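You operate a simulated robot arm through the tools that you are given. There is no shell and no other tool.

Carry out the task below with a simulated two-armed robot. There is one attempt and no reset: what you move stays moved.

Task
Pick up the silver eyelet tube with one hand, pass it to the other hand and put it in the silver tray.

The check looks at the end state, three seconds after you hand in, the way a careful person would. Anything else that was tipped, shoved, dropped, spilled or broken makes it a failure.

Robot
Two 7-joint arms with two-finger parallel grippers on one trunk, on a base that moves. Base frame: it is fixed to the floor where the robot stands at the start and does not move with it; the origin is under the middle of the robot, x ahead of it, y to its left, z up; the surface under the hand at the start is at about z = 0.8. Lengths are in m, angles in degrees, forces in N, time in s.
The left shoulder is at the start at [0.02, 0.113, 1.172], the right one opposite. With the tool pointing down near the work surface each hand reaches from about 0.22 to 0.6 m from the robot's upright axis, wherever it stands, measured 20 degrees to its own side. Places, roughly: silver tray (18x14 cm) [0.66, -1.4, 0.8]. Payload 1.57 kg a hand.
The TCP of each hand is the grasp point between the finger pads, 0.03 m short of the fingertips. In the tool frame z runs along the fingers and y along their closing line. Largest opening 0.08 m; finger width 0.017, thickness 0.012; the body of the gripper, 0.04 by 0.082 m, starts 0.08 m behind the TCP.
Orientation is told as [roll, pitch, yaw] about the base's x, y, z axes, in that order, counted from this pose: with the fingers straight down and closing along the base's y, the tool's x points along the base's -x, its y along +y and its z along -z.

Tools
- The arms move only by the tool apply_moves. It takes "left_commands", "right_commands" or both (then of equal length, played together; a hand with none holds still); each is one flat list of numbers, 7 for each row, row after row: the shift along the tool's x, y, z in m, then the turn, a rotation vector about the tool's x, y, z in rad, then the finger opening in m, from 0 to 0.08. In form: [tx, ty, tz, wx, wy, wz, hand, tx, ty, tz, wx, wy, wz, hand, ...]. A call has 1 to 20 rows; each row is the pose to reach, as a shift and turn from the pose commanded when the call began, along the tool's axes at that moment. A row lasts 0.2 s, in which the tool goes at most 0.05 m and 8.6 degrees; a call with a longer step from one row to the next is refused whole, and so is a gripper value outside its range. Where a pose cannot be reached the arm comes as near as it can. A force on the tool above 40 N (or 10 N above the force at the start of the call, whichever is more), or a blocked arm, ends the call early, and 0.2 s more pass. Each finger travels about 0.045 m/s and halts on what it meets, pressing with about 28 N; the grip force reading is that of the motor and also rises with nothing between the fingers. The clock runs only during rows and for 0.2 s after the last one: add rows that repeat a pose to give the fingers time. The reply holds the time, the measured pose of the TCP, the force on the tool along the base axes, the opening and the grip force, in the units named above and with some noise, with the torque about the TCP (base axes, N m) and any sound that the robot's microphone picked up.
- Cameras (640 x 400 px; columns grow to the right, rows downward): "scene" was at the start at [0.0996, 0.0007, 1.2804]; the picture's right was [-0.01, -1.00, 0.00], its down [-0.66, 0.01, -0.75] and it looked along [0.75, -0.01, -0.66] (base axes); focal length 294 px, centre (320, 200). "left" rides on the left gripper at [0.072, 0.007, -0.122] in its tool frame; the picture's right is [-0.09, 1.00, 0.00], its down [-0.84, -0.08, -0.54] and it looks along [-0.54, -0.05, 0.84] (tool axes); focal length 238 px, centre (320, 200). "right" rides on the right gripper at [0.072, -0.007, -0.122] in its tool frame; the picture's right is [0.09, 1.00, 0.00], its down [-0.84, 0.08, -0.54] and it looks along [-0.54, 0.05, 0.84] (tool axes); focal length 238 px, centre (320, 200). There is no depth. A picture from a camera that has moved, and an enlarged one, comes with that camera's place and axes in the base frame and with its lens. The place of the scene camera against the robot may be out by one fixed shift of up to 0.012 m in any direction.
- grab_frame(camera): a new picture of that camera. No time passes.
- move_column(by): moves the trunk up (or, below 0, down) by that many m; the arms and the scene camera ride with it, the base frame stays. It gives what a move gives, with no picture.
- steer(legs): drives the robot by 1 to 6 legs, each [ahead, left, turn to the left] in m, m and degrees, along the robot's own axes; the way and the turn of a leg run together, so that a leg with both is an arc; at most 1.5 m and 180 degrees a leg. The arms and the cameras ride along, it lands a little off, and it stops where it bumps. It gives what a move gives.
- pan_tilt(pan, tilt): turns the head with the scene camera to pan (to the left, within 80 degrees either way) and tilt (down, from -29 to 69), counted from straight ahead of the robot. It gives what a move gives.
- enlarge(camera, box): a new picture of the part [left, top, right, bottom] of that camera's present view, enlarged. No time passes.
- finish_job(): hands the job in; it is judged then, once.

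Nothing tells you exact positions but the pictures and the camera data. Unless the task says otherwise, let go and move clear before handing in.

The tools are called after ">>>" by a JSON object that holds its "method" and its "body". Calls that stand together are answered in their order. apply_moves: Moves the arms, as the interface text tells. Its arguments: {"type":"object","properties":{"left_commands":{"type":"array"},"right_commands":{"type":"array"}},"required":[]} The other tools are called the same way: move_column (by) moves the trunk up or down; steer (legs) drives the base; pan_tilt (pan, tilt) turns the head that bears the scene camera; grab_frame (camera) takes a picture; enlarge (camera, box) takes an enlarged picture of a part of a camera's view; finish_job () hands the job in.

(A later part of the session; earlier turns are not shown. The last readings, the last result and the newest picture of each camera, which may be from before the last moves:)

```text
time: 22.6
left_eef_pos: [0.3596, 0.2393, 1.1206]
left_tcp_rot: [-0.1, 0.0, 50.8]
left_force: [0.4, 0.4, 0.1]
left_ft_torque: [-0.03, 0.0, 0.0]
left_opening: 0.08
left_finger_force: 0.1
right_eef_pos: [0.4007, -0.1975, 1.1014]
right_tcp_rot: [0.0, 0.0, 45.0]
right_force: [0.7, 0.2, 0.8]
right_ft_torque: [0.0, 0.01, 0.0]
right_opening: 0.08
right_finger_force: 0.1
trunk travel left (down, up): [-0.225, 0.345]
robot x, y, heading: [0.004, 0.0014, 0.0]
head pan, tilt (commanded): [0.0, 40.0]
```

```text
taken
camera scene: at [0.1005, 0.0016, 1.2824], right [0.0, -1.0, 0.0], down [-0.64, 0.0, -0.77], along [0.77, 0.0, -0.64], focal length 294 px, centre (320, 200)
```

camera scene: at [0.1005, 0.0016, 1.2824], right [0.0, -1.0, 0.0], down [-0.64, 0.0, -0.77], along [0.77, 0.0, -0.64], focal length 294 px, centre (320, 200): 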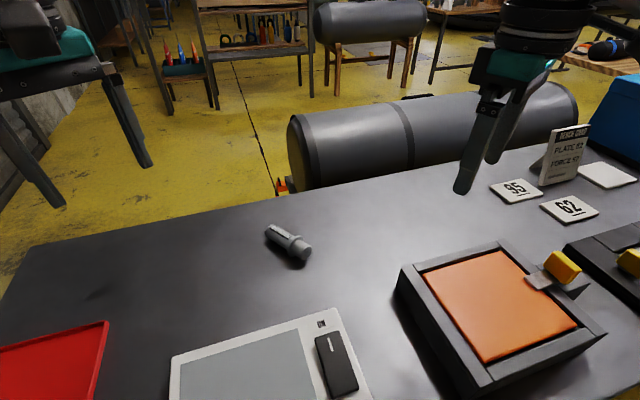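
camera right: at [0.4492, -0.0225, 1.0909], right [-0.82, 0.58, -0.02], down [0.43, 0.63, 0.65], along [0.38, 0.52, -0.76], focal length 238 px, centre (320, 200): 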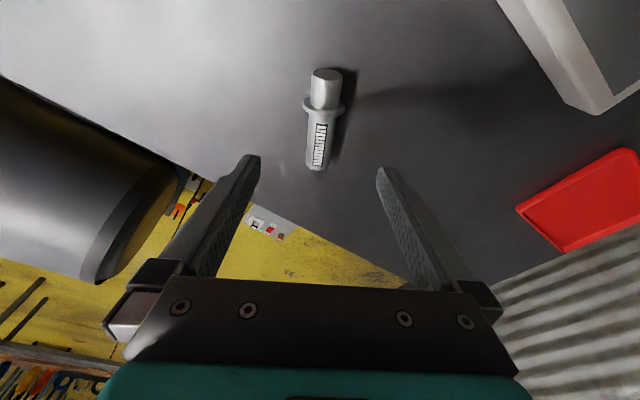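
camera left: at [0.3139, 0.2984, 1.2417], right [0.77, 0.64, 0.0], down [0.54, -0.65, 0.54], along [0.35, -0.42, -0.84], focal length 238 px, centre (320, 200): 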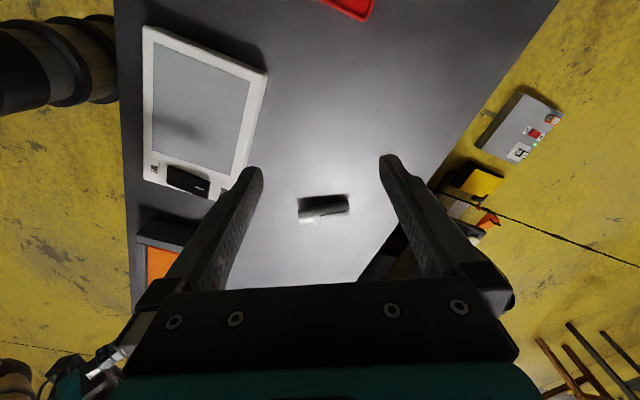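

>>> {"method": "apply_moves", "body": {"left_commands": [0.0038, -0.029, 0.0213, 0, 0, 0, 0.08, 0.0077, -0.0581, 0.0425, 0, 0, 0, 0.08, 0.0115, -0.0871, 0.0638, 0, 0, 0, 0.08, 0.0153, -0.1162, 0.085, 0, 0, 0, 0.08, 0.0191, -0.1452, 0.1063, 0, 0, 0, 0.08, 0.023, -0.1742, 0.1275, 0, 0, 0, 0.08, 0.0268, -0.2033, 0.1488, 0, 0, 0, 0.08, 0.0306, -0.2323, 0.17, 0, 0, 0, 0.08, 0.0306, -0.2323, 0.17, 0, 0, 0, 0.08]}}

>>> {"method": "grab_frame", "body": {"camera": "left"}}

>>> {"method": "enlarge", "body": {"camera": "left", "box": [270, 60, 390, 180]}}

>>> {"method": "enlarge", "body": {"camera": "scene", "box": [480, 110, 640, 230]}}

```text
time: 24.6
left_eef_pos: [0.521, 0.0702, 0.9481]
left_tcp_rot: [0.1, 0.1, 50.6]
left_force: [0.1, -0.7, 0.0]
left_ft_torque: [-0.01, -0.01, -0.01]
left_opening: 0.08
left_finger_force: 0.1
right_eef_pos: [0.3984, -0.1963, 1.103]
right_tcp_rot: [0.0, -0.1, 45.1]
right_force: [0.2, -1.0, 1.2]
right_ft_torque: [-0.02, -0.01, -0.01]
right_opening: 0.0801
right_finger_force: 0.0
trunk travel left (down, up): [-0.225, 0.345]
robot x, y, heading: [-0.0021, -0.0003, -0.2]
head pan, tilt (commanded): [0.0, 40.0]
```

```text
taken
camera left: at [0.4684, 0.0199, 1.0705], right [-0.71, 0.7, 0.0], down [0.59, 0.6, 0.54], along [0.38, 0.38, -0.84], focal length 238 px, centre (320, 200)
```

left: 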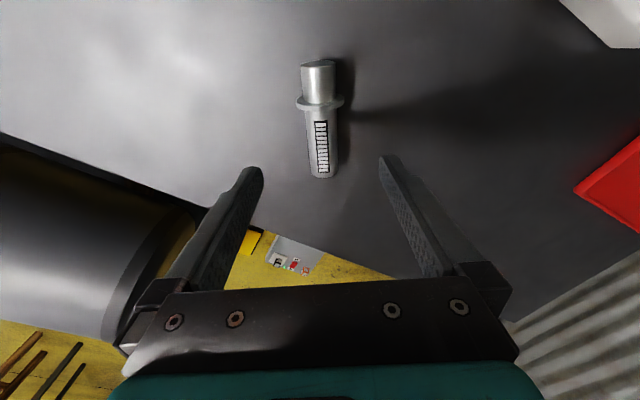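

```text
3.33 times, centred on (330, 120) of left
camera zoom: at [0.4684, 0.0199, 1.0705], right [-0.71, 0.7, 0.0], down [0.59, 0.6, 0.54], along [0.38, 0.38, -0.84], focal length 794 px, centre (287, 467)
```

zoom: 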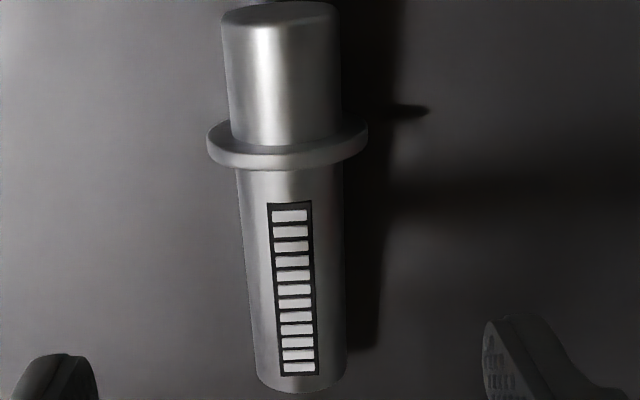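

```text
3.33 times, centred on (560, 170) of scene
camera zoom: at [0.1005, 0.0018, 1.2824], right [0.0, -1.0, 0.0], down [-0.64, 0.0, -0.77], along [0.77, 0.0, -0.64], focal length 982 px, centre (-480, 300)
```

zoom: 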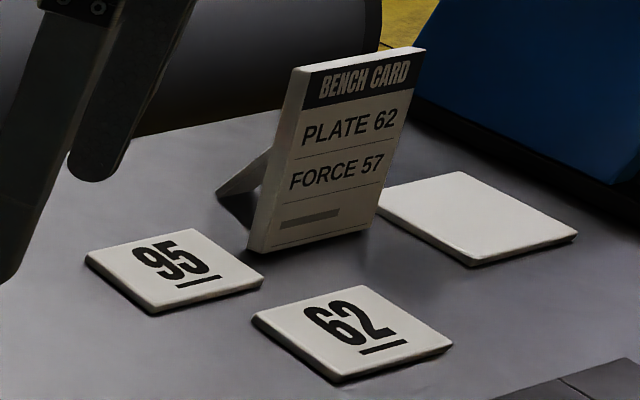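

The left hand is centred over the body within 2–3 mm and about 2° in yaw; the bench card is unrelated. I correct that small offset and descend around the body next to the flange.

>>> {"method": "apply_moves", "body": {"left_commands": [0.003, 0.002, 0.02, 0, 0, 0.03, 0.08, 0.003, 0.002, 0.04, 0, 0, 0.03, 0.08, 0.003, 0.002, 0.06, 0, 0, 0.03, 0.08, 0.003, 0.002, 0.08, 0, 0, 0.03, 0.08, 0.003, 0.002, 0.095, 0, 0, 0.03, 0.08, 0.003, 0.002, 0.105, 0, 0, 0.03, 0.08, 0.003, 0.002, 0.1135, 0, 0, 0.03, 0.08, 0.003, 0.002, 0.1135, 0, 0, 0.03, 0.08]}}

>>> {"method": "grab_frame", "body": {"camera": "left"}}

>>> {"method": "enlarge", "body": {"camera": "scene", "box": [230, 180, 350, 280]}}

```text
time: 26.4
left_eef_pos: [0.5172, 0.066, 0.836]
left_tcp_rot: [0.0, 0.0, 48.8]
left_force: [0.4, 0.2, -0.6]
left_ft_torque: [0.0, -0.02, 0.02]
left_opening: 0.0798
left_finger_force: 0.0
right_eef_pos: [0.3991, -0.197, 1.102]
right_tcp_rot: [-0.1, 0.0, 45.1]
right_force: [0.2, -0.3, -0.4]
right_ft_torque: [0.02, 0.03, -0.02]
right_opening: 0.0799
right_finger_force: 0.0
trunk travel left (down, up): [-0.225, 0.345]
robot x, y, heading: [0.0013, 0.0019, -0.1]
head pan, tilt (commanded): [0.0, 40.0]
```

```text
taken
camera left: at [0.4638, 0.0183, 0.9573], right [-0.69, 0.72, 0.0], down [0.61, 0.58, 0.54], along [0.39, 0.37, -0.84], focal length 238 px, centre (320, 200)
```

left: 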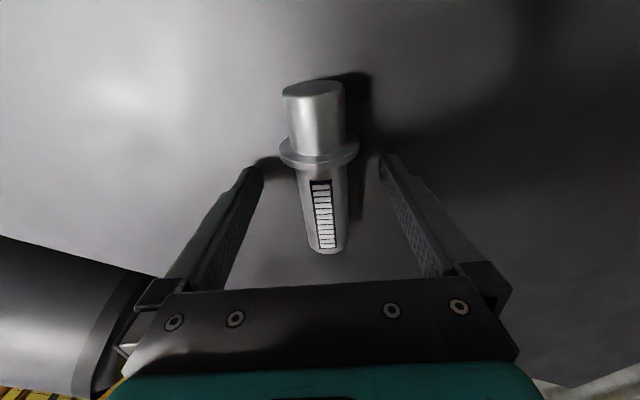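

```text
4.00 times, centred on (290, 230) of scene
camera zoom: at [0.1005, 0.0016, 1.2824], right [0.0, -1.0, 0.0], down [-0.64, 0.0, -0.77], along [0.77, 0.0, -0.64], focal length 1178 px, centre (440, 80)
```

zoom: 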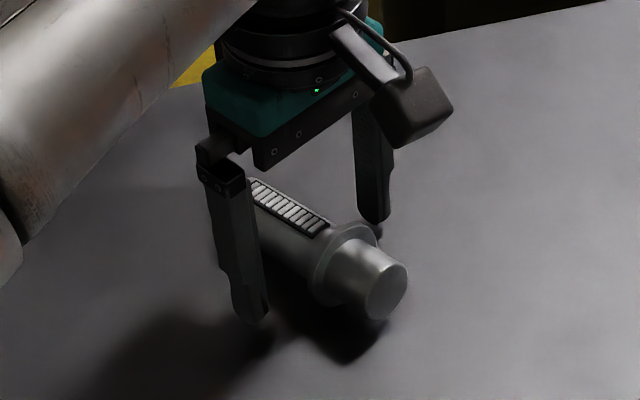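

Fingers straddle the body right beside the flange. Closing now.

>>> {"method": "apply_moves", "body": {"left_commands": [0, 0.0015, 0, 0, 0, 0.015, 0.06, 0, 0.0015, 0, 0, 0, 0.015, 0.04, 0, 0.0015, 0, 0, 0, 0.015, 0.02, 0, 0.0015, 0, 0, 0, 0.015, 0.0, 0, 0.0015, 0, 0, 0, 0.015, 0.0, 0, 0.0015, 0, 0, 0, 0.015, 0.0, 0, 0.0015, 0, 0, 0, 0.015, 0.0]}}

>>> {"method": "grab_frame", "body": {"camera": "left"}}

>>> {"method": "enlarge", "body": {"camera": "scene", "box": [230, 180, 350, 280]}}

```text
time: 28.0
left_eef_pos: [0.5162, 0.0672, 0.8349]
left_tcp_rot: [0.0, 0.0, 48.0]
left_force: [-0.1, 0.3, -0.4]
left_ft_torque: [0.03, 0.06, -0.18]
left_opening: 0.0297
left_finger_force: 27.8
right_eef_pos: [0.3997, -0.1969, 1.1038]
right_tcp_rot: [0.0, 0.0, 44.9]
right_force: [0.0, -0.3, 0.0]
right_ft_torque: [0.01, 0.01, 0.01]
right_opening: 0.0802
right_finger_force: 0.1
trunk travel left (down, up): [-0.225, 0.345]
robot x, y, heading: [0.0036, -0.0027, -0.0]
head pan, tilt (commanded): [0.0, 40.0]
```

```text
taken
camera left: at [0.4619, 0.0203, 0.9575], right [-0.68, 0.73, 0.0], down [0.62, 0.57, 0.54], along [0.4, 0.37, -0.84], focal length 238 px, centre (320, 200)
```

left: 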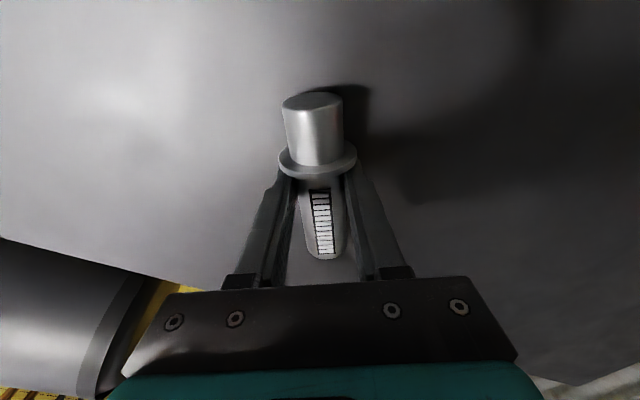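

```text
4.00 times, centred on (290, 230) of scene
camera zoom: at [0.1004, 0.0016, 1.2824], right [0.0, -1.0, 0.0], down [-0.64, 0.0, -0.77], along [0.77, 0.0, -0.64], focal length 1178 px, centre (440, 80)
```

zoom: 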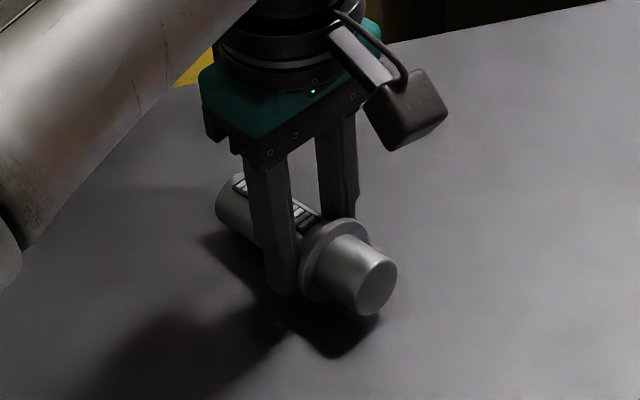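

The grip now sits on bare metal (29.7 mm — the plates had made it about 31 mm earlier, and may be slick). I lift only 3 cm and hold to test for slipping.

>>> {"method": "apply_moves", "body": {"left_commands": [0, 0, -0.008, 0, 0, 0, 0.0, 0, 0, -0.018, 0, 0, 0, 0.0, 0, 0, -0.03, 0, 0, 0, 0.0, 0, 0, -0.03, 0, 0, 0, 0.0, 0, 0, -0.03, 0, 0, 0, 0.0, 0, 0, -0.03, 0, 0, 0, 0.0, 0, 0, -0.03, 0, 0, 0, 0.0, 0, 0, -0.03, 0, 0, 0, 0.0, 0, 0, -0.03, 0, 0, 0, 0.0, 0, 0, -0.03, 0, 0, 0, 0.0]}}

>>> {"method": "grab_frame", "body": {"camera": "left"}}

>>> {"method": "enlarge", "body": {"camera": "scene", "box": [230, 160, 350, 270]}}

```text
time: 30.2
left_eef_pos: [0.5157, 0.0682, 0.8653]
left_tcp_rot: [0.0, 0.0, 47.9]
left_force: [1.1, -0.2, -1.8]
left_ft_torque: [0.0, 0.01, 0.01]
left_opening: 0.0308
left_finger_force: 28.3
right_eef_pos: [0.3985, -0.1969, 1.1025]
right_tcp_rot: [0.0, 0.0, 44.9]
right_force: [-0.1, 0.1, 0.0]
right_ft_torque: [-0.03, 0.0, -0.03]
right_opening: 0.0803
right_finger_force: 0.0
trunk travel left (down, up): [-0.225, 0.345]
robot x, y, heading: [-0.0007, -0.0023, 0.0]
head pan, tilt (commanded): [0.0, 40.0]
```

```text
taken
camera left: at [0.4611, 0.0209, 0.9865], right [-0.68, 0.73, 0.0], down [0.62, 0.57, 0.54], along [0.4, 0.37, -0.84], focal length 238 px, centre (320, 200)
```

left: 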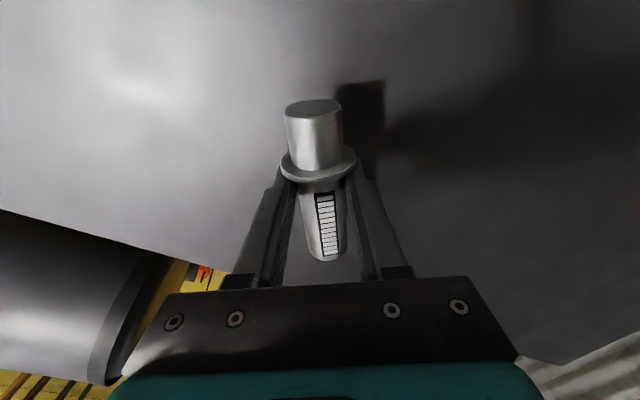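

```text
3.64 times, centred on (290, 215) of scene
camera zoom: at [0.1006, 0.0016, 1.2824], right [0.0, -1.0, 0.0], down [-0.64, 0.0, -0.77], along [0.77, 0.0, -0.64], focal length 1071 px, centre (429, 146)
```

zoom: 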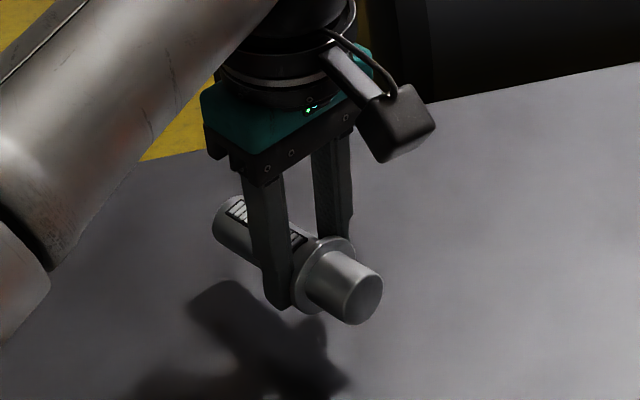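

The tube holds steady over 1.5 s. I'll keep it low over the bench and yaw the left hand slowly toward its natural side in stages, checking for slip.

>>> {"method": "apply_moves", "body": {"left_commands": [0, 0, 0, 0, 0, 0.04, 0.0, 0, 0, 0, 0, 0, 0.1, 0.0, 0, 0, 0, 0, 0, 0.17, 0.0, 0, 0, 0, 0, 0, 0.25, 0.0, 0, 0, 0, 0, 0, 0.33, 0.0, 0, 0, 0, 0, 0, 0.41, 0.0, 0, 0, 0, 0, 0, 0.49, 0.0, 0, 0, 0, 0, 0, 0.57, 0.0, 0, 0, 0, 0, 0, 0.65, 0.0, 0, 0, 0, 0, 0, 0.72, 0.0, 0, 0, 0, 0, 0, 0.78, 0.0, 0, 0, 0, 0, 0, 0.82, 0.0, 0, 0, 0, 0, 0, 0.84, 0.0, 0, 0, 0, 0, 0, 0.84, 0.0]}}

>>> {"method": "grab_frame", "body": {"camera": "left"}}

>>> {"method": "enlarge", "body": {"camera": "scene", "box": [230, 160, 350, 270]}}

```text
time: 33.2
left_eef_pos: [0.5161, 0.0677, 0.8648]
left_tcp_rot: [-0.1, 0.0, -0.1]
left_force: [0.9, -0.1, -0.7]
left_ft_torque: [-0.01, 0.0, -0.03]
left_opening: 0.0307
left_finger_force: 28.2
right_eef_pos: [0.3999, -0.1965, 1.1022]
right_tcp_rot: [0.1, 0.0, 44.9]
right_force: [-0.3, -0.2, 1.5]
right_ft_torque: [0.0, 0.02, -0.01]
right_opening: 0.0802
right_finger_force: 0.0
trunk travel left (down, up): [-0.225, 0.345]
robot x, y, heading: [-0.0005, -0.0033, -0.1]
head pan, tilt (commanded): [0.0, 40.0]
```

```text
taken
camera left: at [0.4431, 0.0766, 0.9877], right [0.09, 1.0, 0.0], down [0.84, -0.08, 0.54], along [0.54, -0.05, -0.84], focal length 238 px, centre (320, 200)
```

left: 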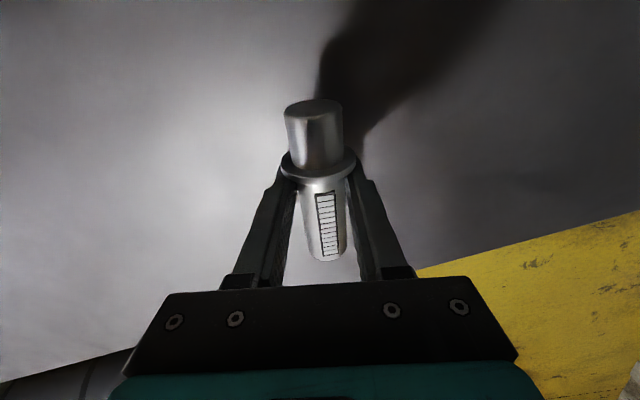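

```text
3.64 times, centred on (290, 215) of scene
camera zoom: at [0.1006, 0.0016, 1.2824], right [0.0, -1.0, 0.0], down [-0.64, 0.0, -0.77], along [0.77, 0.0, -0.64], focal length 1071 px, centre (429, 146)
```

zoom: 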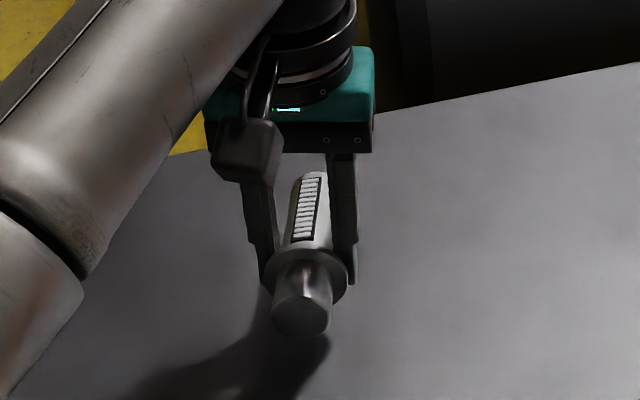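

No slip this time — the bare-metal grip is solid. I continue to yaw -45° while raising the tube and bringing it to the handover spot.

>>> {"method": "apply_moves", "body": {"left_commands": [0.003, -0.0023, -0.0048, 0, 0, 0.0314, 0.0, 0.0076, -0.0058, -0.012, 0, 0, 0.0785, 0.0, 0.0137, -0.0104, -0.0216, 0, 0, 0.1413, 0.0, 0.0198, -0.015, -0.0312, 0, 0, 0.2041, 0.0, 0.0258, -0.0196, -0.0408, 0, 0, 0.2669, 0.0, 0.0327, -0.0247, -0.0516, 0, 0, 0.3376, 0.0, 0.0395, -0.0299, -0.0624, 0, 0, 0.4082, 0.0, 0.0464, -0.0351, -0.0732, 0, 0, 0.4789, 0.0, 0.0532, -0.0403, -0.084, 0, 0, 0.5495, 0.0, 0.0593, -0.0449, -0.0936, 0, 0, 0.6123, 0.0, 0.0654, -0.0495, -0.1032, 0, 0, 0.6751, 0.0, 0.0707, -0.0535, -0.1116, 0, 0, 0.7301, 0.0, 0.0745, -0.0564, -0.1176, 0, 0, 0.7693, 0.0, 0.076, -0.0575, -0.12, 0, 0, 0.785, 0.0, 0.076, -0.0575, -0.12, 0, 0, 0.785, 0.0]}}

>>> {"method": "grab_frame", "body": {"camera": "left"}}

>>> {"method": "grab_frame", "body": {"camera": "scene"}}

```text
time: 36.4
left_eef_pos: [0.4409, 0.0104, 0.9852]
left_tcp_rot: [-0.1, 0.1, -45.0]
left_force: [-0.4, 0.0, -1.4]
left_ft_torque: [0.02, -0.01, -0.01]
left_opening: 0.0305
left_finger_force: 28.0
right_eef_pos: [0.3994, -0.1961, 1.1021]
right_tcp_rot: [0.0, 0.0, 45.0]
right_force: [-0.3, -0.3, 0.3]
right_ft_torque: [-0.03, 0.02, 0.01]
right_opening: 0.08
right_finger_force: 0.1
trunk travel left (down, up): [-0.225, 0.345]
robot x, y, heading: [-0.0028, 0.0015, -0.0]
head pan, tilt (commanded): [0.0, 40.0]
```

```text
taken
camera left: at [0.393, 0.0682, 1.1068], right [0.77, 0.64, 0.0], down [0.54, -0.65, 0.54], along [0.34, -0.42, -0.84], focal length 238 px, centre (320, 200)
```

left: 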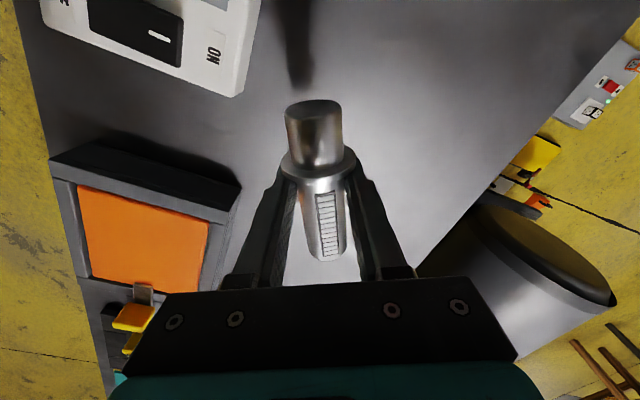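

```text
taken
camera scene: at [0.1006, 0.0016, 1.2824], right [0.0, -1.0, 0.0], down [-0.64, 0.0, -0.77], along [0.77, 0.0, -0.64], focal length 294 px, centre (320, 200)
```

scene: 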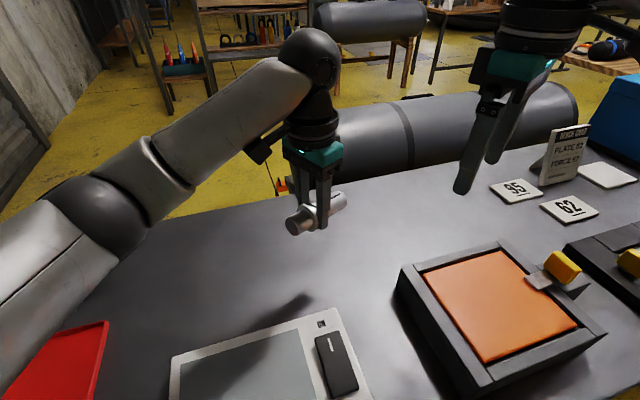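

The tube is held level with its plate facing up. Now I pitch the left hand to horizontal so the tube stands upright in the air, bare sides free for the right hand.

>>> {"method": "apply_moves", "body": {"left_commands": [0, 0, 0, 0, -0.06, 0, 0.0, 0, 0, 0, 0, -0.15, 0, 0.0, 0, 0, 0, 0, -0.26, 0, 0.0, 0, 0, 0, 0, -0.38, 0, 0.0, 0, 0, 0, 0, -0.5, 0, 0.0, 0, 0, 0, 0, -0.62, 0, 0.0, 0, 0, 0, 0, -0.74, 0, 0.0, 0, 0, 0, 0, -0.86, 0, 0.0, 0, 0, 0, 0, -0.98, 0, 0.0, 0, 0, 0, 0, -1.1, 0, 0.0, 0, 0, 0, 0, -1.22, 0, 0.0, 0, 0, 0, 0, -1.33, 0, 0.0, 0, 0, 0, 0, -1.43, 0, 0.0, 0, 0, 0, 0, -1.51, 0, 0.0, 0, 0, 0, 0, -1.56, 0, 0.0, 0, 0, 0, 0, -1.57, 0, 0.0]}}

>>> {"method": "grab_frame", "body": {"camera": "scene"}}

>>> {"method": "grab_frame", "body": {"camera": "right"}}

>>> {"method": "grab_frame", "body": {"camera": "left"}}

```text
time: 39.8
left_eef_pos: [0.4403, 0.0109, 0.9856]
left_tcp_rot: [-121.8, -90.1, 76.7]
left_force: [-1.0, 0.0, -1.8]
left_ft_torque: [0.0, 0.05, -0.01]
left_opening: 0.0305
left_finger_force: 28.4
right_eef_pos: [0.3987, -0.1975, 1.1021]
right_tcp_rot: [0.0, -0.1, 45.0]
right_force: [0.5, 0.3, 0.8]
right_ft_torque: [0.01, -0.02, 0.01]
right_opening: 0.08
right_finger_force: 0.1
trunk travel left (down, up): [-0.225, 0.345]
robot x, y, heading: [0.0008, 0.0013, 0.2]
head pan, tilt (commanded): [0.0, 40.0]
```

```text
taken
camera scene: at [0.1006, 0.0016, 1.2824], right [0.0, -1.0, 0.0], down [-0.64, 0.0, -0.77], along [0.77, 0.0, -0.64], focal length 294 px, centre (320, 200)
```

scene: 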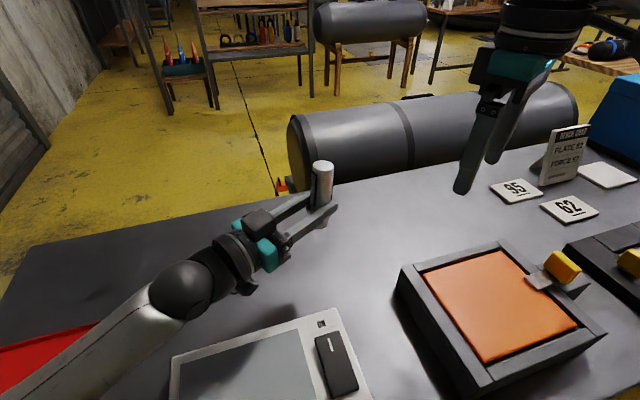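

```text
taken
camera right: at [0.3534, -0.2521, 1.2252], right [-0.77, 0.64, 0.0], down [0.54, 0.65, 0.54], along [0.35, 0.42, -0.84], focal length 238 px, centre (320, 200)
```

right: 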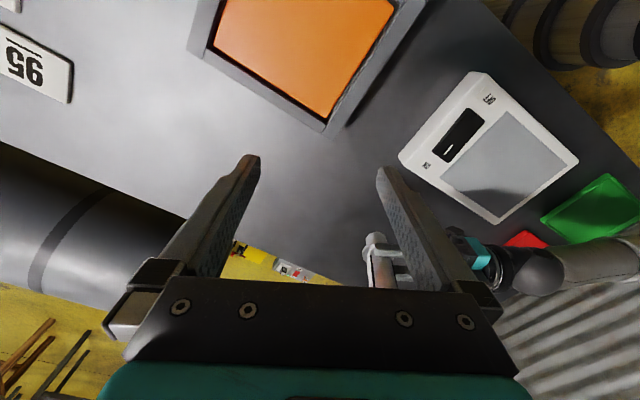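

```text
taken
camera left: at [0.3575, 0.1034, 0.9135], right [0.71, 0.7, 0.09], down [-0.44, 0.33, 0.84], along [0.56, -0.63, 0.54], focal length 238 px, centre (320, 200)
```

left: 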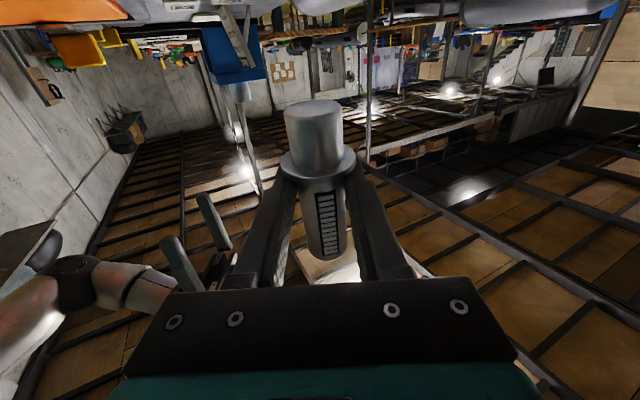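

>>> {"method": "enlarge", "body": {"camera": "left", "box": [250, 80, 390, 280]}}

>>> {"method": "enlarge", "body": {"camera": "scene", "box": [240, 140, 360, 260]}}

>>> {"method": "enlarge", "body": {"camera": "right", "box": [340, 200, 480, 300]}}

```text
2.00 times, centred on (320, 180) of left
camera zoom: at [0.3575, 0.1034, 0.9135], right [0.71, 0.7, 0.09], down [-0.44, 0.33, 0.84], along [0.56, -0.63, 0.54], focal length 477 px, centre (320, 240)
```

zoom: 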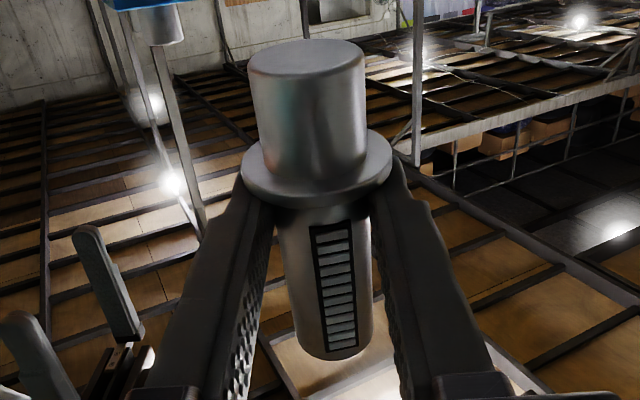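

```text
3.33 times, centred on (300, 200) of scene
camera zoom: at [0.1006, 0.0016, 1.2824], right [0.0, -1.0, 0.0], down [-0.64, 0.0, -0.77], along [0.77, 0.0, -0.64], focal length 982 px, centre (387, 200)
```

zoom: 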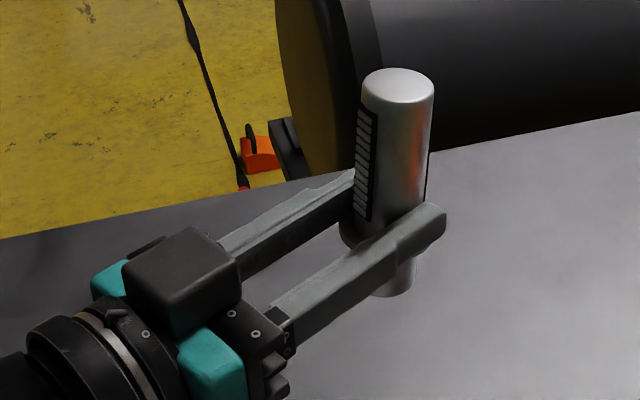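

```text
4.00 times, centred on (410, 250) of right
camera zoom: at [0.3534, -0.2521, 1.2252], right [-0.77, 0.64, 0.0], down [0.54, 0.65, 0.54], along [0.35, 0.42, -0.84], focal length 953 px, centre (-40, 0)
```

zoom: 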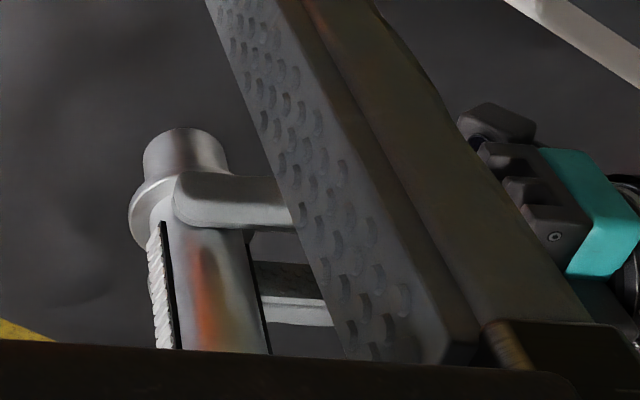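

The tube now stands upright in the left hand's horizontal grip, fingers resting just above the flange, top at about z 1.05. I bring the right hand over it, turned so it closes on the bare sides rather than the plates.

>>> {"method": "apply_moves", "body": {"right_commands": [0, 0, -0.018, 0, 0, 0.112, 0.08, 0, 0, -0.035, 0, 0, 0.224, 0.08, -0.0146, 0.0085, -0.035, 0, 0, 0.336, 0.08, -0.0292, 0.017, -0.035, 0, 0, 0.449, 0.08, -0.0438, 0.0256, -0.035, 0, 0, 0.561, 0.08, -0.0583, 0.0341, -0.035, 0, 0, 0.673, 0.08, -0.0729, 0.0426, -0.035, 0, 0, 0.785, 0.08, -0.0875, 0.0511, -0.035, 0, 0, 0.898, 0.08, -0.1021, 0.0596, -0.035, 0, 0, 1.01, 0.08, -0.1167, 0.0681, -0.035, 0, 0, 1.122, 0.08, -0.1313, 0.0767, -0.035, 0, 0, 1.234, 0.08, -0.1458, 0.0852, -0.035, 0, 0, 1.346, 0.08, -0.1604, 0.0937, -0.035, 0, 0, 1.459, 0.08, -0.175, 0.1022, -0.035, 0, 0, 1.571, 0.08, -0.175, 0.1022, -0.035, 0, 0, 1.571, 0.08]}}

>>> {"method": "grab_frame", "body": {"camera": "right"}}

>>> {"method": "grab_frame", "body": {"camera": "scene"}}

>>> {"method": "grab_frame", "body": {"camera": "left"}}

```text
time: 43.0
left_eef_pos: [0.4404, 0.0121, 0.9851]
left_tcp_rot: [-31.7, -89.8, -13.5]
left_force: [0.4, 0.4, -1.5]
left_ft_torque: [0.03, -0.01, -0.02]
left_opening: 0.0307
left_finger_force: 27.9
right_eef_pos: [0.4509, -0.0027, 1.1373]
right_tcp_rot: [0.0, 0.0, -45.0]
right_force: [0.6, 0.4, -0.5]
right_ft_torque: [-0.01, 0.03, 0.02]
right_opening: 0.0797
right_finger_force: 0.1
trunk travel left (down, up): [-0.225, 0.345]
robot x, y, heading: [-0.0017, -0.0, 0.2]
head pan, tilt (commanded): [0.0, 40.0]
```

```text
taken
camera right: at [0.3962, 0.0442, 1.2601], right [0.64, 0.77, 0.0], down [0.64, -0.54, 0.54], along [0.42, -0.35, -0.84], focal length 238 px, centre (320, 200)
```

right: 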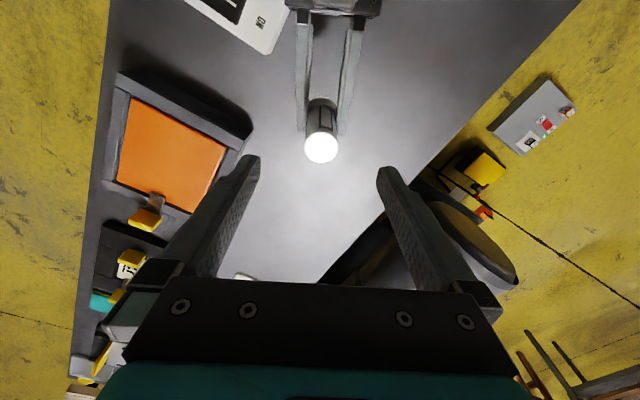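

```text
taken
camera scene: at [0.1006, 0.0015, 1.2824], right [0.0, -1.0, 0.0], down [-0.64, 0.0, -0.77], along [0.77, 0.0, -0.64], focal length 294 px, centre (320, 200)
```

scene: 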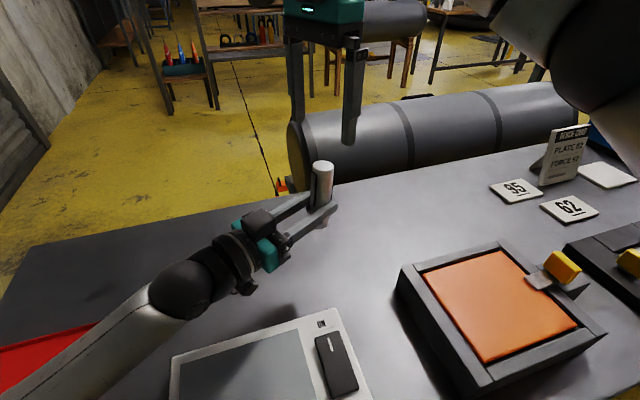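

```text
taken
camera left: at [0.3574, 0.1035, 0.9135], right [0.71, 0.7, 0.09], down [-0.44, 0.33, 0.84], along [0.56, -0.63, 0.54], focal length 238 px, centre (320, 200)
```

left: 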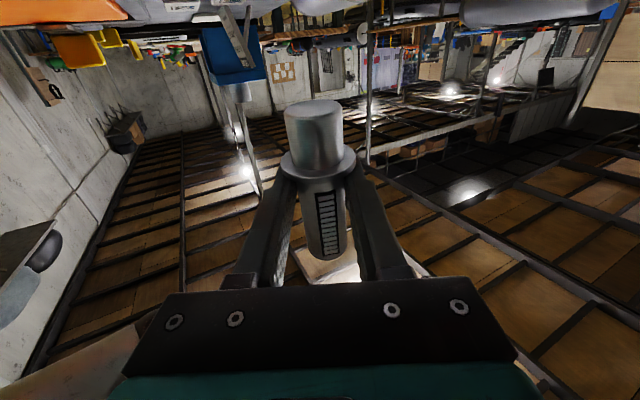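

>>> {"method": "enlarge", "body": {"camera": "right", "box": [270, 80, 370, 180]}}

```text
4.00 times, centred on (320, 130) of right
camera zoom: at [0.3962, 0.0442, 1.2601], right [0.64, 0.77, 0.0], down [0.64, -0.54, 0.54], along [0.42, -0.35, -0.84], focal length 953 px, centre (320, 480)
```

zoom: 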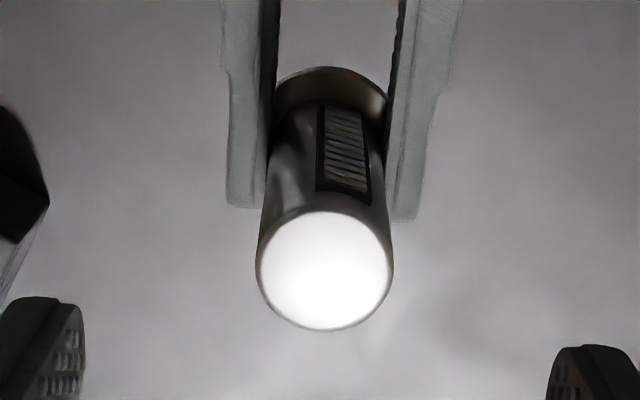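

The tube's top is about 4 mm off the right hand's centre. I correct and descend so the right fingertips stop ~9 mm above the left fingers.

>>> {"method": "apply_moves", "body": {"right_commands": [-0.002, 0.0005, 0.01, 0, 0, 0, 0.08, -0.0037, 0.001, 0.025, 0, 0, 0, 0.08, -0.0037, 0.001, 0.045, 0, 0, 0, 0.08, -0.0037, 0.001, 0.065, 0, 0, 0, 0.08, -0.0037, 0.001, 0.082, 0, 0, 0, 0.08, -0.0037, 0.001, 0.096, 0, 0, 0, 0.08, -0.0037, 0.001, 0.105, 0, 0, 0, 0.08, -0.0037, 0.001, 0.105, 0, 0, 0, 0.08]}}

>>> {"method": "grab_frame", "body": {"camera": "right"}}

>>> {"method": "enlarge", "body": {"camera": "scene", "box": [240, 120, 380, 260]}}

>>> {"method": "grab_frame", "body": {"camera": "left"}}

```text
time: 44.8
left_eef_pos: [0.4416, 0.0105, 0.9857]
left_tcp_rot: [-34.7, -89.8, -10.5]
left_force: [-0.5, 0.2, -2.0]
left_ft_torque: [0.02, 0.01, -0.02]
left_opening: 0.0306
left_finger_force: 28.0
right_eef_pos: [0.455, -0.0047, 1.0314]
right_tcp_rot: [0.0, 0.0, -44.9]
right_force: [-0.6, 0.1, -0.8]
right_ft_torque: [-0.01, 0.01, 0.02]
right_opening: 0.0802
right_finger_force: 0.1
trunk travel left (down, up): [-0.225, 0.345]
robot x, y, heading: [-0.0022, 0.0022, 0.1]
head pan, tilt (commanded): [0.0, 40.0]
```

```text
taken
camera right: at [0.3994, 0.042, 1.1545], right [0.64, 0.77, 0.0], down [0.65, -0.54, 0.54], along [0.42, -0.35, -0.84], focal length 238 px, centre (320, 200)
```

right: 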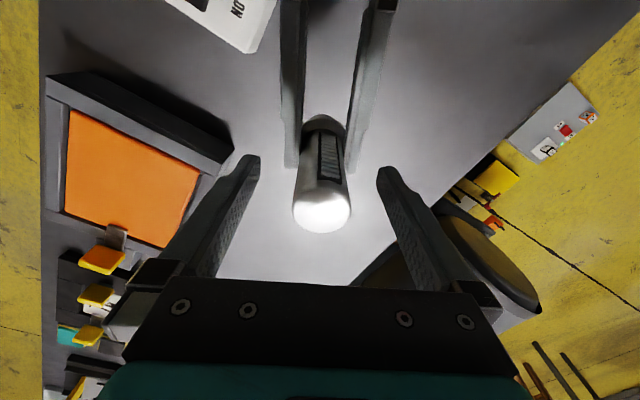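

```text
2.86 times, centred on (310, 190) of scene
camera zoom: at [0.1006, 0.0016, 1.2824], right [0.0, -1.0, 0.0], down [-0.64, 0.0, -0.77], along [0.77, 0.0, -0.64], focal length 842 px, centre (349, 229)
```

zoom: 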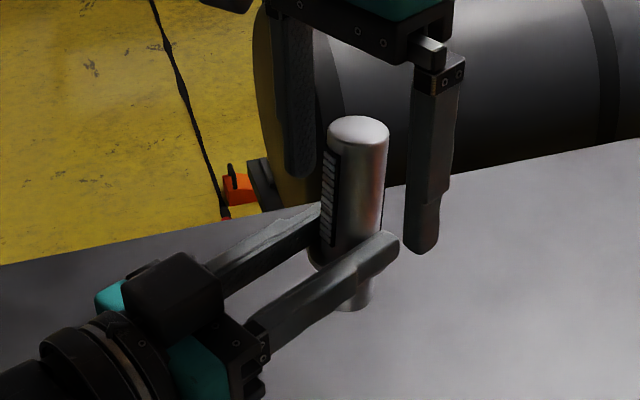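

```text
taken
camera left: at [0.3574, 0.1036, 0.9135], right [0.71, 0.7, 0.09], down [-0.44, 0.33, 0.84], along [0.56, -0.63, 0.54], focal length 238 px, centre (320, 200)
```

left: 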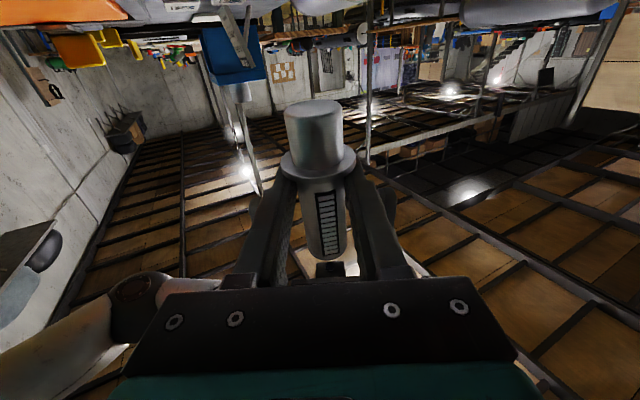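

The right fingers straddle the tube's upper body, centred, and clear of the left fingers by about 7 mm. Closing the right hand.

>>> {"method": "apply_moves", "body": {"right_commands": [0, 0, 0, 0, 0, 0, 0.06, 0, 0, 0, 0, 0, 0, 0.04, 0, 0, 0, 0, 0, 0, 0.025, 0, 0, 0, 0, 0, 0, 0.01, 0, 0, 0, 0, 0, 0, 0.0, 0, 0, 0, 0, 0, 0, 0.0, 0, 0, 0, 0, 0, 0, 0.0, 0, 0, 0, 0, 0, 0, 0.0]}}

>>> {"method": "grab_frame", "body": {"camera": "right"}}

>>> {"method": "enlarge", "body": {"camera": "scene", "box": [240, 120, 380, 260]}}

```text
time: 46.6
left_eef_pos: [0.4399, 0.0117, 0.986]
left_tcp_rot: [-66.5, -89.9, 21.3]
left_force: [-5.3, -2.5, 0.3]
left_ft_torque: [0.08, -0.16, -0.11]
left_opening: 0.0306
left_finger_force: 28.1
right_eef_pos: [0.4563, -0.0047, 1.0308]
right_tcp_rot: [0.1, 0.0, -45.0]
right_force: [5.5, 3.3, 0.5]
right_ft_torque: [0.03, -0.11, -0.03]
right_opening: 0.0309
right_finger_force: 27.6
trunk travel left (down, up): [-0.225, 0.345]
robot x, y, heading: [-0.0035, -0.0014, 0.0]
head pan, tilt (commanded): [0.0, 40.0]
```

```text
taken
camera right: at [0.3995, 0.0421, 1.1548], right [0.64, 0.77, 0.0], down [0.65, -0.54, 0.54], along [0.42, -0.35, -0.84], focal length 238 px, centre (320, 200)
```

right: 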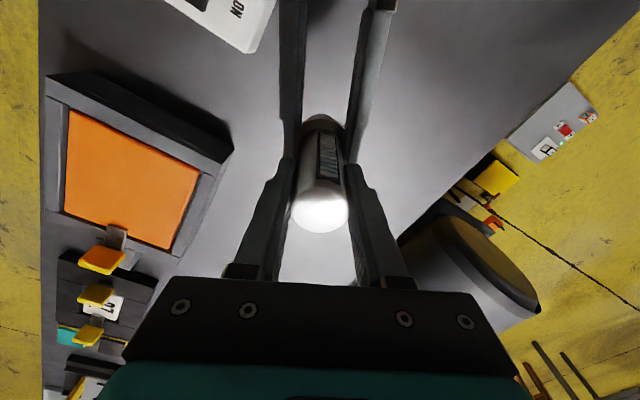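

```text
2.86 times, centred on (310, 190) of scene
camera zoom: at [0.1006, 0.0016, 1.2824], right [0.0, -1.0, 0.0], down [-0.64, 0.0, -0.77], along [0.77, 0.0, -0.64], focal length 842 px, centre (349, 229)
```

zoom: 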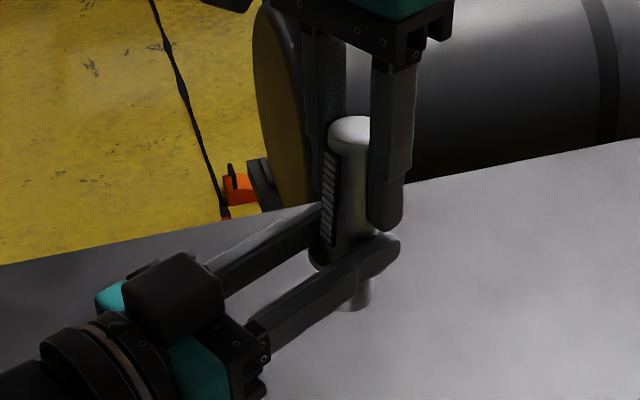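

Both hands now hold the tube (small equal forces between them). I open the left hand and keep the right one still, checking that the tube stays.

>>> {"method": "apply_moves", "body": {"left_commands": [0, 0, 0, 0, 0, 0, 0.035, 0, 0, 0, 0, 0, 0, 0.045, 0, 0, 0, 0, 0, 0, 0.06, 0, 0, 0, 0, 0, 0, 0.06, 0, 0, 0, 0, 0, 0, 0.06, 0, 0, 0, 0, 0, 0, 0.06], "right_commands": [0, 0, 0, 0, 0, 0, 0.0, 0, 0, 0, 0, 0, 0, 0.0, 0, 0, 0, 0, 0, 0, 0.0, 0, 0, 0, 0, 0, 0, 0.0, 0, 0, 0, 0, 0, 0, 0.0, 0, 0, 0, 0, 0, 0, 0.0]}}

>>> {"method": "grab_frame", "body": {"camera": "right"}}

>>> {"method": "enlarge", "body": {"camera": "scene", "box": [240, 120, 380, 260]}}

>>> {"method": "grab_frame", "body": {"camera": "left"}}

```text
time: 48.0
left_eef_pos: [0.4392, 0.0117, 0.9868]
left_tcp_rot: [-34.2, -90.0, -11.0]
left_force: [0.2, -0.8, -0.9]
left_ft_torque: [0.03, 0.0, -0.02]
left_opening: 0.06
left_finger_force: 0.0
right_eef_pos: [0.4551, -0.0038, 1.0318]
right_tcp_rot: [0.0, 0.0, -44.9]
right_force: [-0.3, 0.3, 0.7]
right_ft_torque: [0.0, 0.01, 0.0]
right_opening: 0.0308
right_finger_force: 28.0
trunk travel left (down, up): [-0.225, 0.345]
robot x, y, heading: [-0.0024, -0.0011, 0.0]
head pan, tilt (commanded): [0.0, 40.0]
```

```text
taken
camera right: at [0.3994, 0.042, 1.1547], right [0.64, 0.77, 0.0], down [0.65, -0.54, 0.54], along [0.42, -0.35, -0.84], focal length 238 px, centre (320, 200)
```

right: 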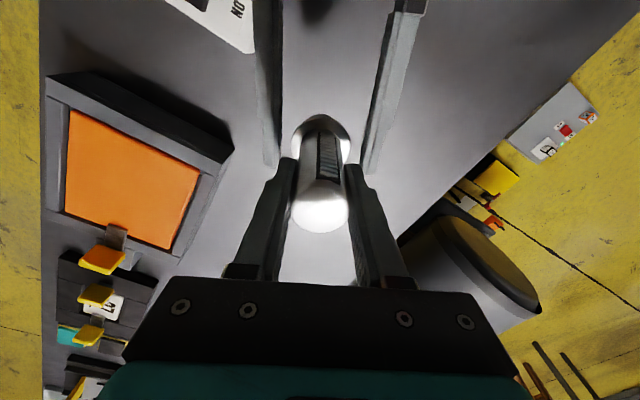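

```text
2.86 times, centred on (310, 190) of scene
camera zoom: at [0.1006, 0.0016, 1.2824], right [0.0, -1.0, 0.0], down [-0.64, 0.0, -0.77], along [0.77, 0.0, -0.64], focal length 842 px, centre (349, 229)
```

zoom: 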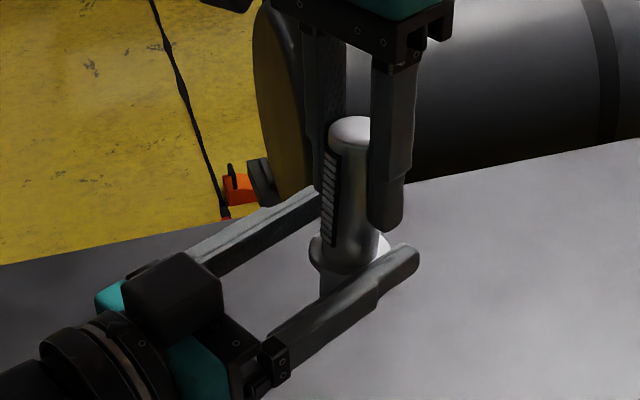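

```text
taken
camera left: at [0.3574, 0.1036, 0.9135], right [0.71, 0.7, 0.09], down [-0.44, 0.33, 0.84], along [0.56, -0.63, 0.54], focal length 238 px, centre (320, 200)
```

left: 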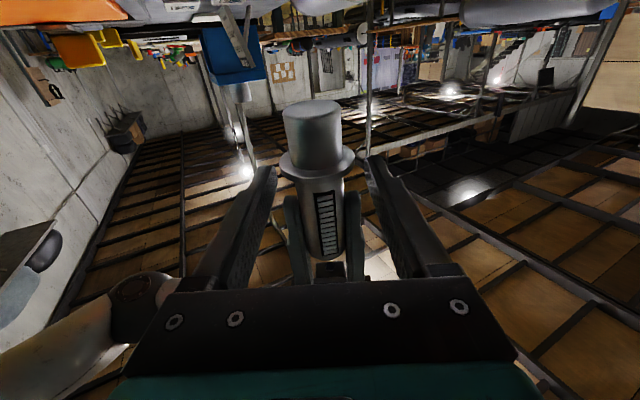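

The right hand holds the tube alone. I back the left hand straight out.

>>> {"method": "apply_moves", "body": {"left_commands": [0, 0, -0.015, 0, 0, 0, 0.06, 0, 0, -0.03, 0, 0, 0, 0.06, 0, 0, -0.05, 0, 0, 0, 0.06, 0, 0, -0.07, 0, 0, 0, 0.06, 0, 0, -0.07, 0, 0, 0, 0.06], "right_commands": [0, 0, 0, 0, 0, 0, 0.0, 0, 0, 0, 0, 0, 0, 0.0, 0, 0, 0, 0, 0, 0, 0.0, 0, 0, 0, 0, 0, 0, 0.0, 0, 0, 0, 0, 0, 0, 0.0]}}

>>> {"method": "grab_frame", "body": {"camera": "scene"}}

>>> {"method": "grab_frame", "body": {"camera": "right"}}

```text
time: 49.2
left_eef_pos: [0.3902, 0.0605, 0.9877]
left_tcp_rot: [-56.1, -89.9, 11.1]
left_force: [-0.6, -0.2, 1.0]
left_ft_torque: [-0.01, 0.01, 0.02]
left_opening: 0.0599
left_finger_force: 0.0
right_eef_pos: [0.4547, -0.0055, 1.0318]
right_tcp_rot: [0.0, 0.1, -45.0]
right_force: [0.4, -0.1, -0.3]
right_ft_torque: [-0.03, 0.0, -0.04]
right_opening: 0.0309
right_finger_force: 28.2
trunk travel left (down, up): [-0.225, 0.345]
robot x, y, heading: [-0.0022, 0.0002, -0.0]
head pan, tilt (commanded): [0.0, 40.0]
```

```text
taken
camera scene: at [0.1007, 0.0016, 1.2824], right [0.0, -1.0, 0.0], down [-0.64, 0.0, -0.77], along [0.77, 0.0, -0.64], focal length 294 px, centre (320, 200)
```

scene: 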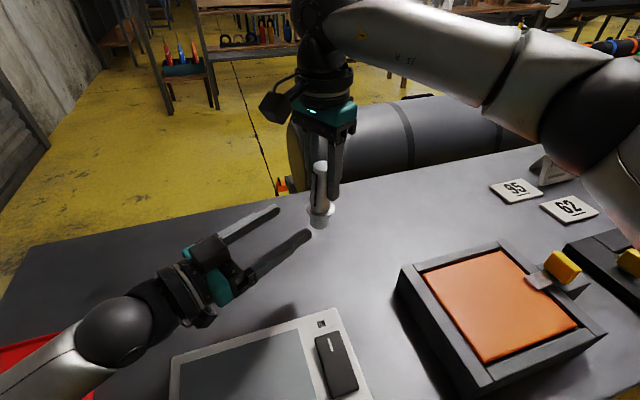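

```text
taken
camera right: at [0.3994, 0.042, 1.1547], right [0.64, 0.77, 0.0], down [0.65, -0.54, 0.54], along [0.42, -0.35, -0.84], focal length 238 px, centre (320, 200)
```

right: 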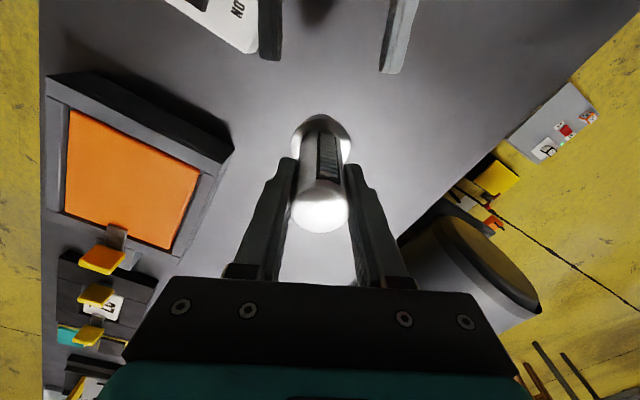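

The handover is done: the right hand holds the tube alone. I park the left hand well out to the left, fingers down.

>>> {"method": "apply_moves", "body": {"left_commands": [-0.0082, 0.0076, -0.0106, 0, 0.112, 0, 0.06, -0.0164, 0.0151, -0.0212, 0, 0.224, 0, 0.06, -0.0246, 0.0227, -0.0318, 0, 0.337, 0, 0.06, -0.0329, 0.0303, -0.0424, 0, 0.449, 0, 0.06, -0.0411, 0.0379, -0.053, 0, 0.561, 0, 0.06, -0.0493, 0.0454, -0.0636, 0, 0.673, 0, 0.06, -0.0575, 0.053, -0.0743, 0, 0.785, 0, 0.06, -0.0657, 0.0606, -0.0849, 0, 0.898, 0, 0.06, -0.0739, 0.0681, -0.0955, 0, 1.01, 0, 0.06, -0.0821, 0.0757, -0.1061, 0, 1.122, 0, 0.06, -0.0904, 0.0833, -0.1167, 0, 1.234, 0, 0.06, -0.0986, 0.0909, -0.1273, 0, 1.346, 0, 0.06, -0.1068, 0.0984, -0.1379, 0, 1.459, 0, 0.06, -0.115, 0.106, -0.1485, 0, 1.571, 0, 0.06, -0.115, 0.106, -0.1485, 0, 1.571, 0, 0.06], "right_commands": [0, 0, 0, 0, 0, 0, 0.0, 0, 0, 0, 0, 0, 0, 0.0, 0, 0, 0, 0, 0, 0, 0.0, 0, 0, 0, 0, 0, 0, 0.0, 0, 0, 0, 0, 0, 0, 0.0, 0, 0, 0, 0, 0, 0, 0.0, 0, 0, 0, 0, 0, 0, 0.0, 0, 0, 0, 0, 0, 0, 0.0, 0, 0, 0, 0, 0, 0, 0.0, 0, 0, 0, 0, 0, 0, 0.0, 0, 0, 0, 0, 0, 0, 0.0, 0, 0, 0, 0, 0, 0, 0.0, 0, 0, 0, 0, 0, 0, 0.0, 0, 0, 0, 0, 0, 0, 0.0, 0, 0, 0, 0, 0, 0, 0.0]}}

>>> {"method": "enlarge", "body": {"camera": "scene", "box": [250, 80, 390, 240]}}

>>> {"method": "grab_frame", "body": {"camera": "scene"}}

```text
time: 52.4
left_eef_pos: [0.361, 0.2409, 1.1009]
left_tcp_rot: [-0.1, 0.2, -45.1]
left_force: [-0.8, -0.2, -0.1]
left_ft_torque: [-0.02, -0.01, -0.01]
left_opening: 0.06
left_finger_force: 0.1
right_eef_pos: [0.4548, -0.0045, 1.0315]
right_tcp_rot: [-0.1, 0.0, -45.1]
right_force: [-0.9, 0.3, 0.7]
right_ft_torque: [0.02, -0.03, 0.0]
right_opening: 0.0311
right_finger_force: 28.0
trunk travel left (down, up): [-0.225, 0.345]
robot x, y, heading: [0.0001, -0.003, -0.1]
head pan, tilt (commanded): [0.0, 40.0]
```

```text
2.50 times, centred on (320, 160) of scene
camera zoom: at [0.1006, 0.0017, 1.2824], right [0.0, -1.0, 0.0], down [-0.64, 0.0, -0.77], along [0.77, 0.0, -0.64], focal length 736 px, centre (320, 300)
```

zoom: 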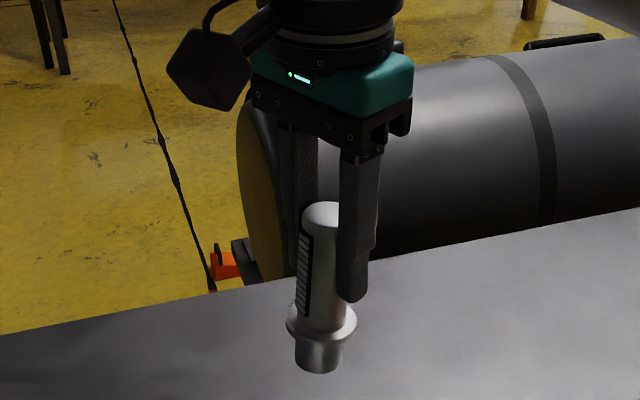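

```text
taken
camera scene: at [0.1006, 0.0017, 1.2824], right [0.0, -1.0, 0.0], down [-0.64, 0.0, -0.77], along [0.77, 0.0, -0.64], focal length 294 px, centre (320, 200)
```

scene: 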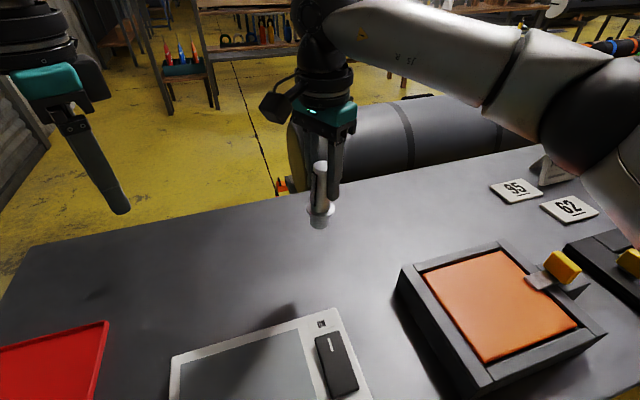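

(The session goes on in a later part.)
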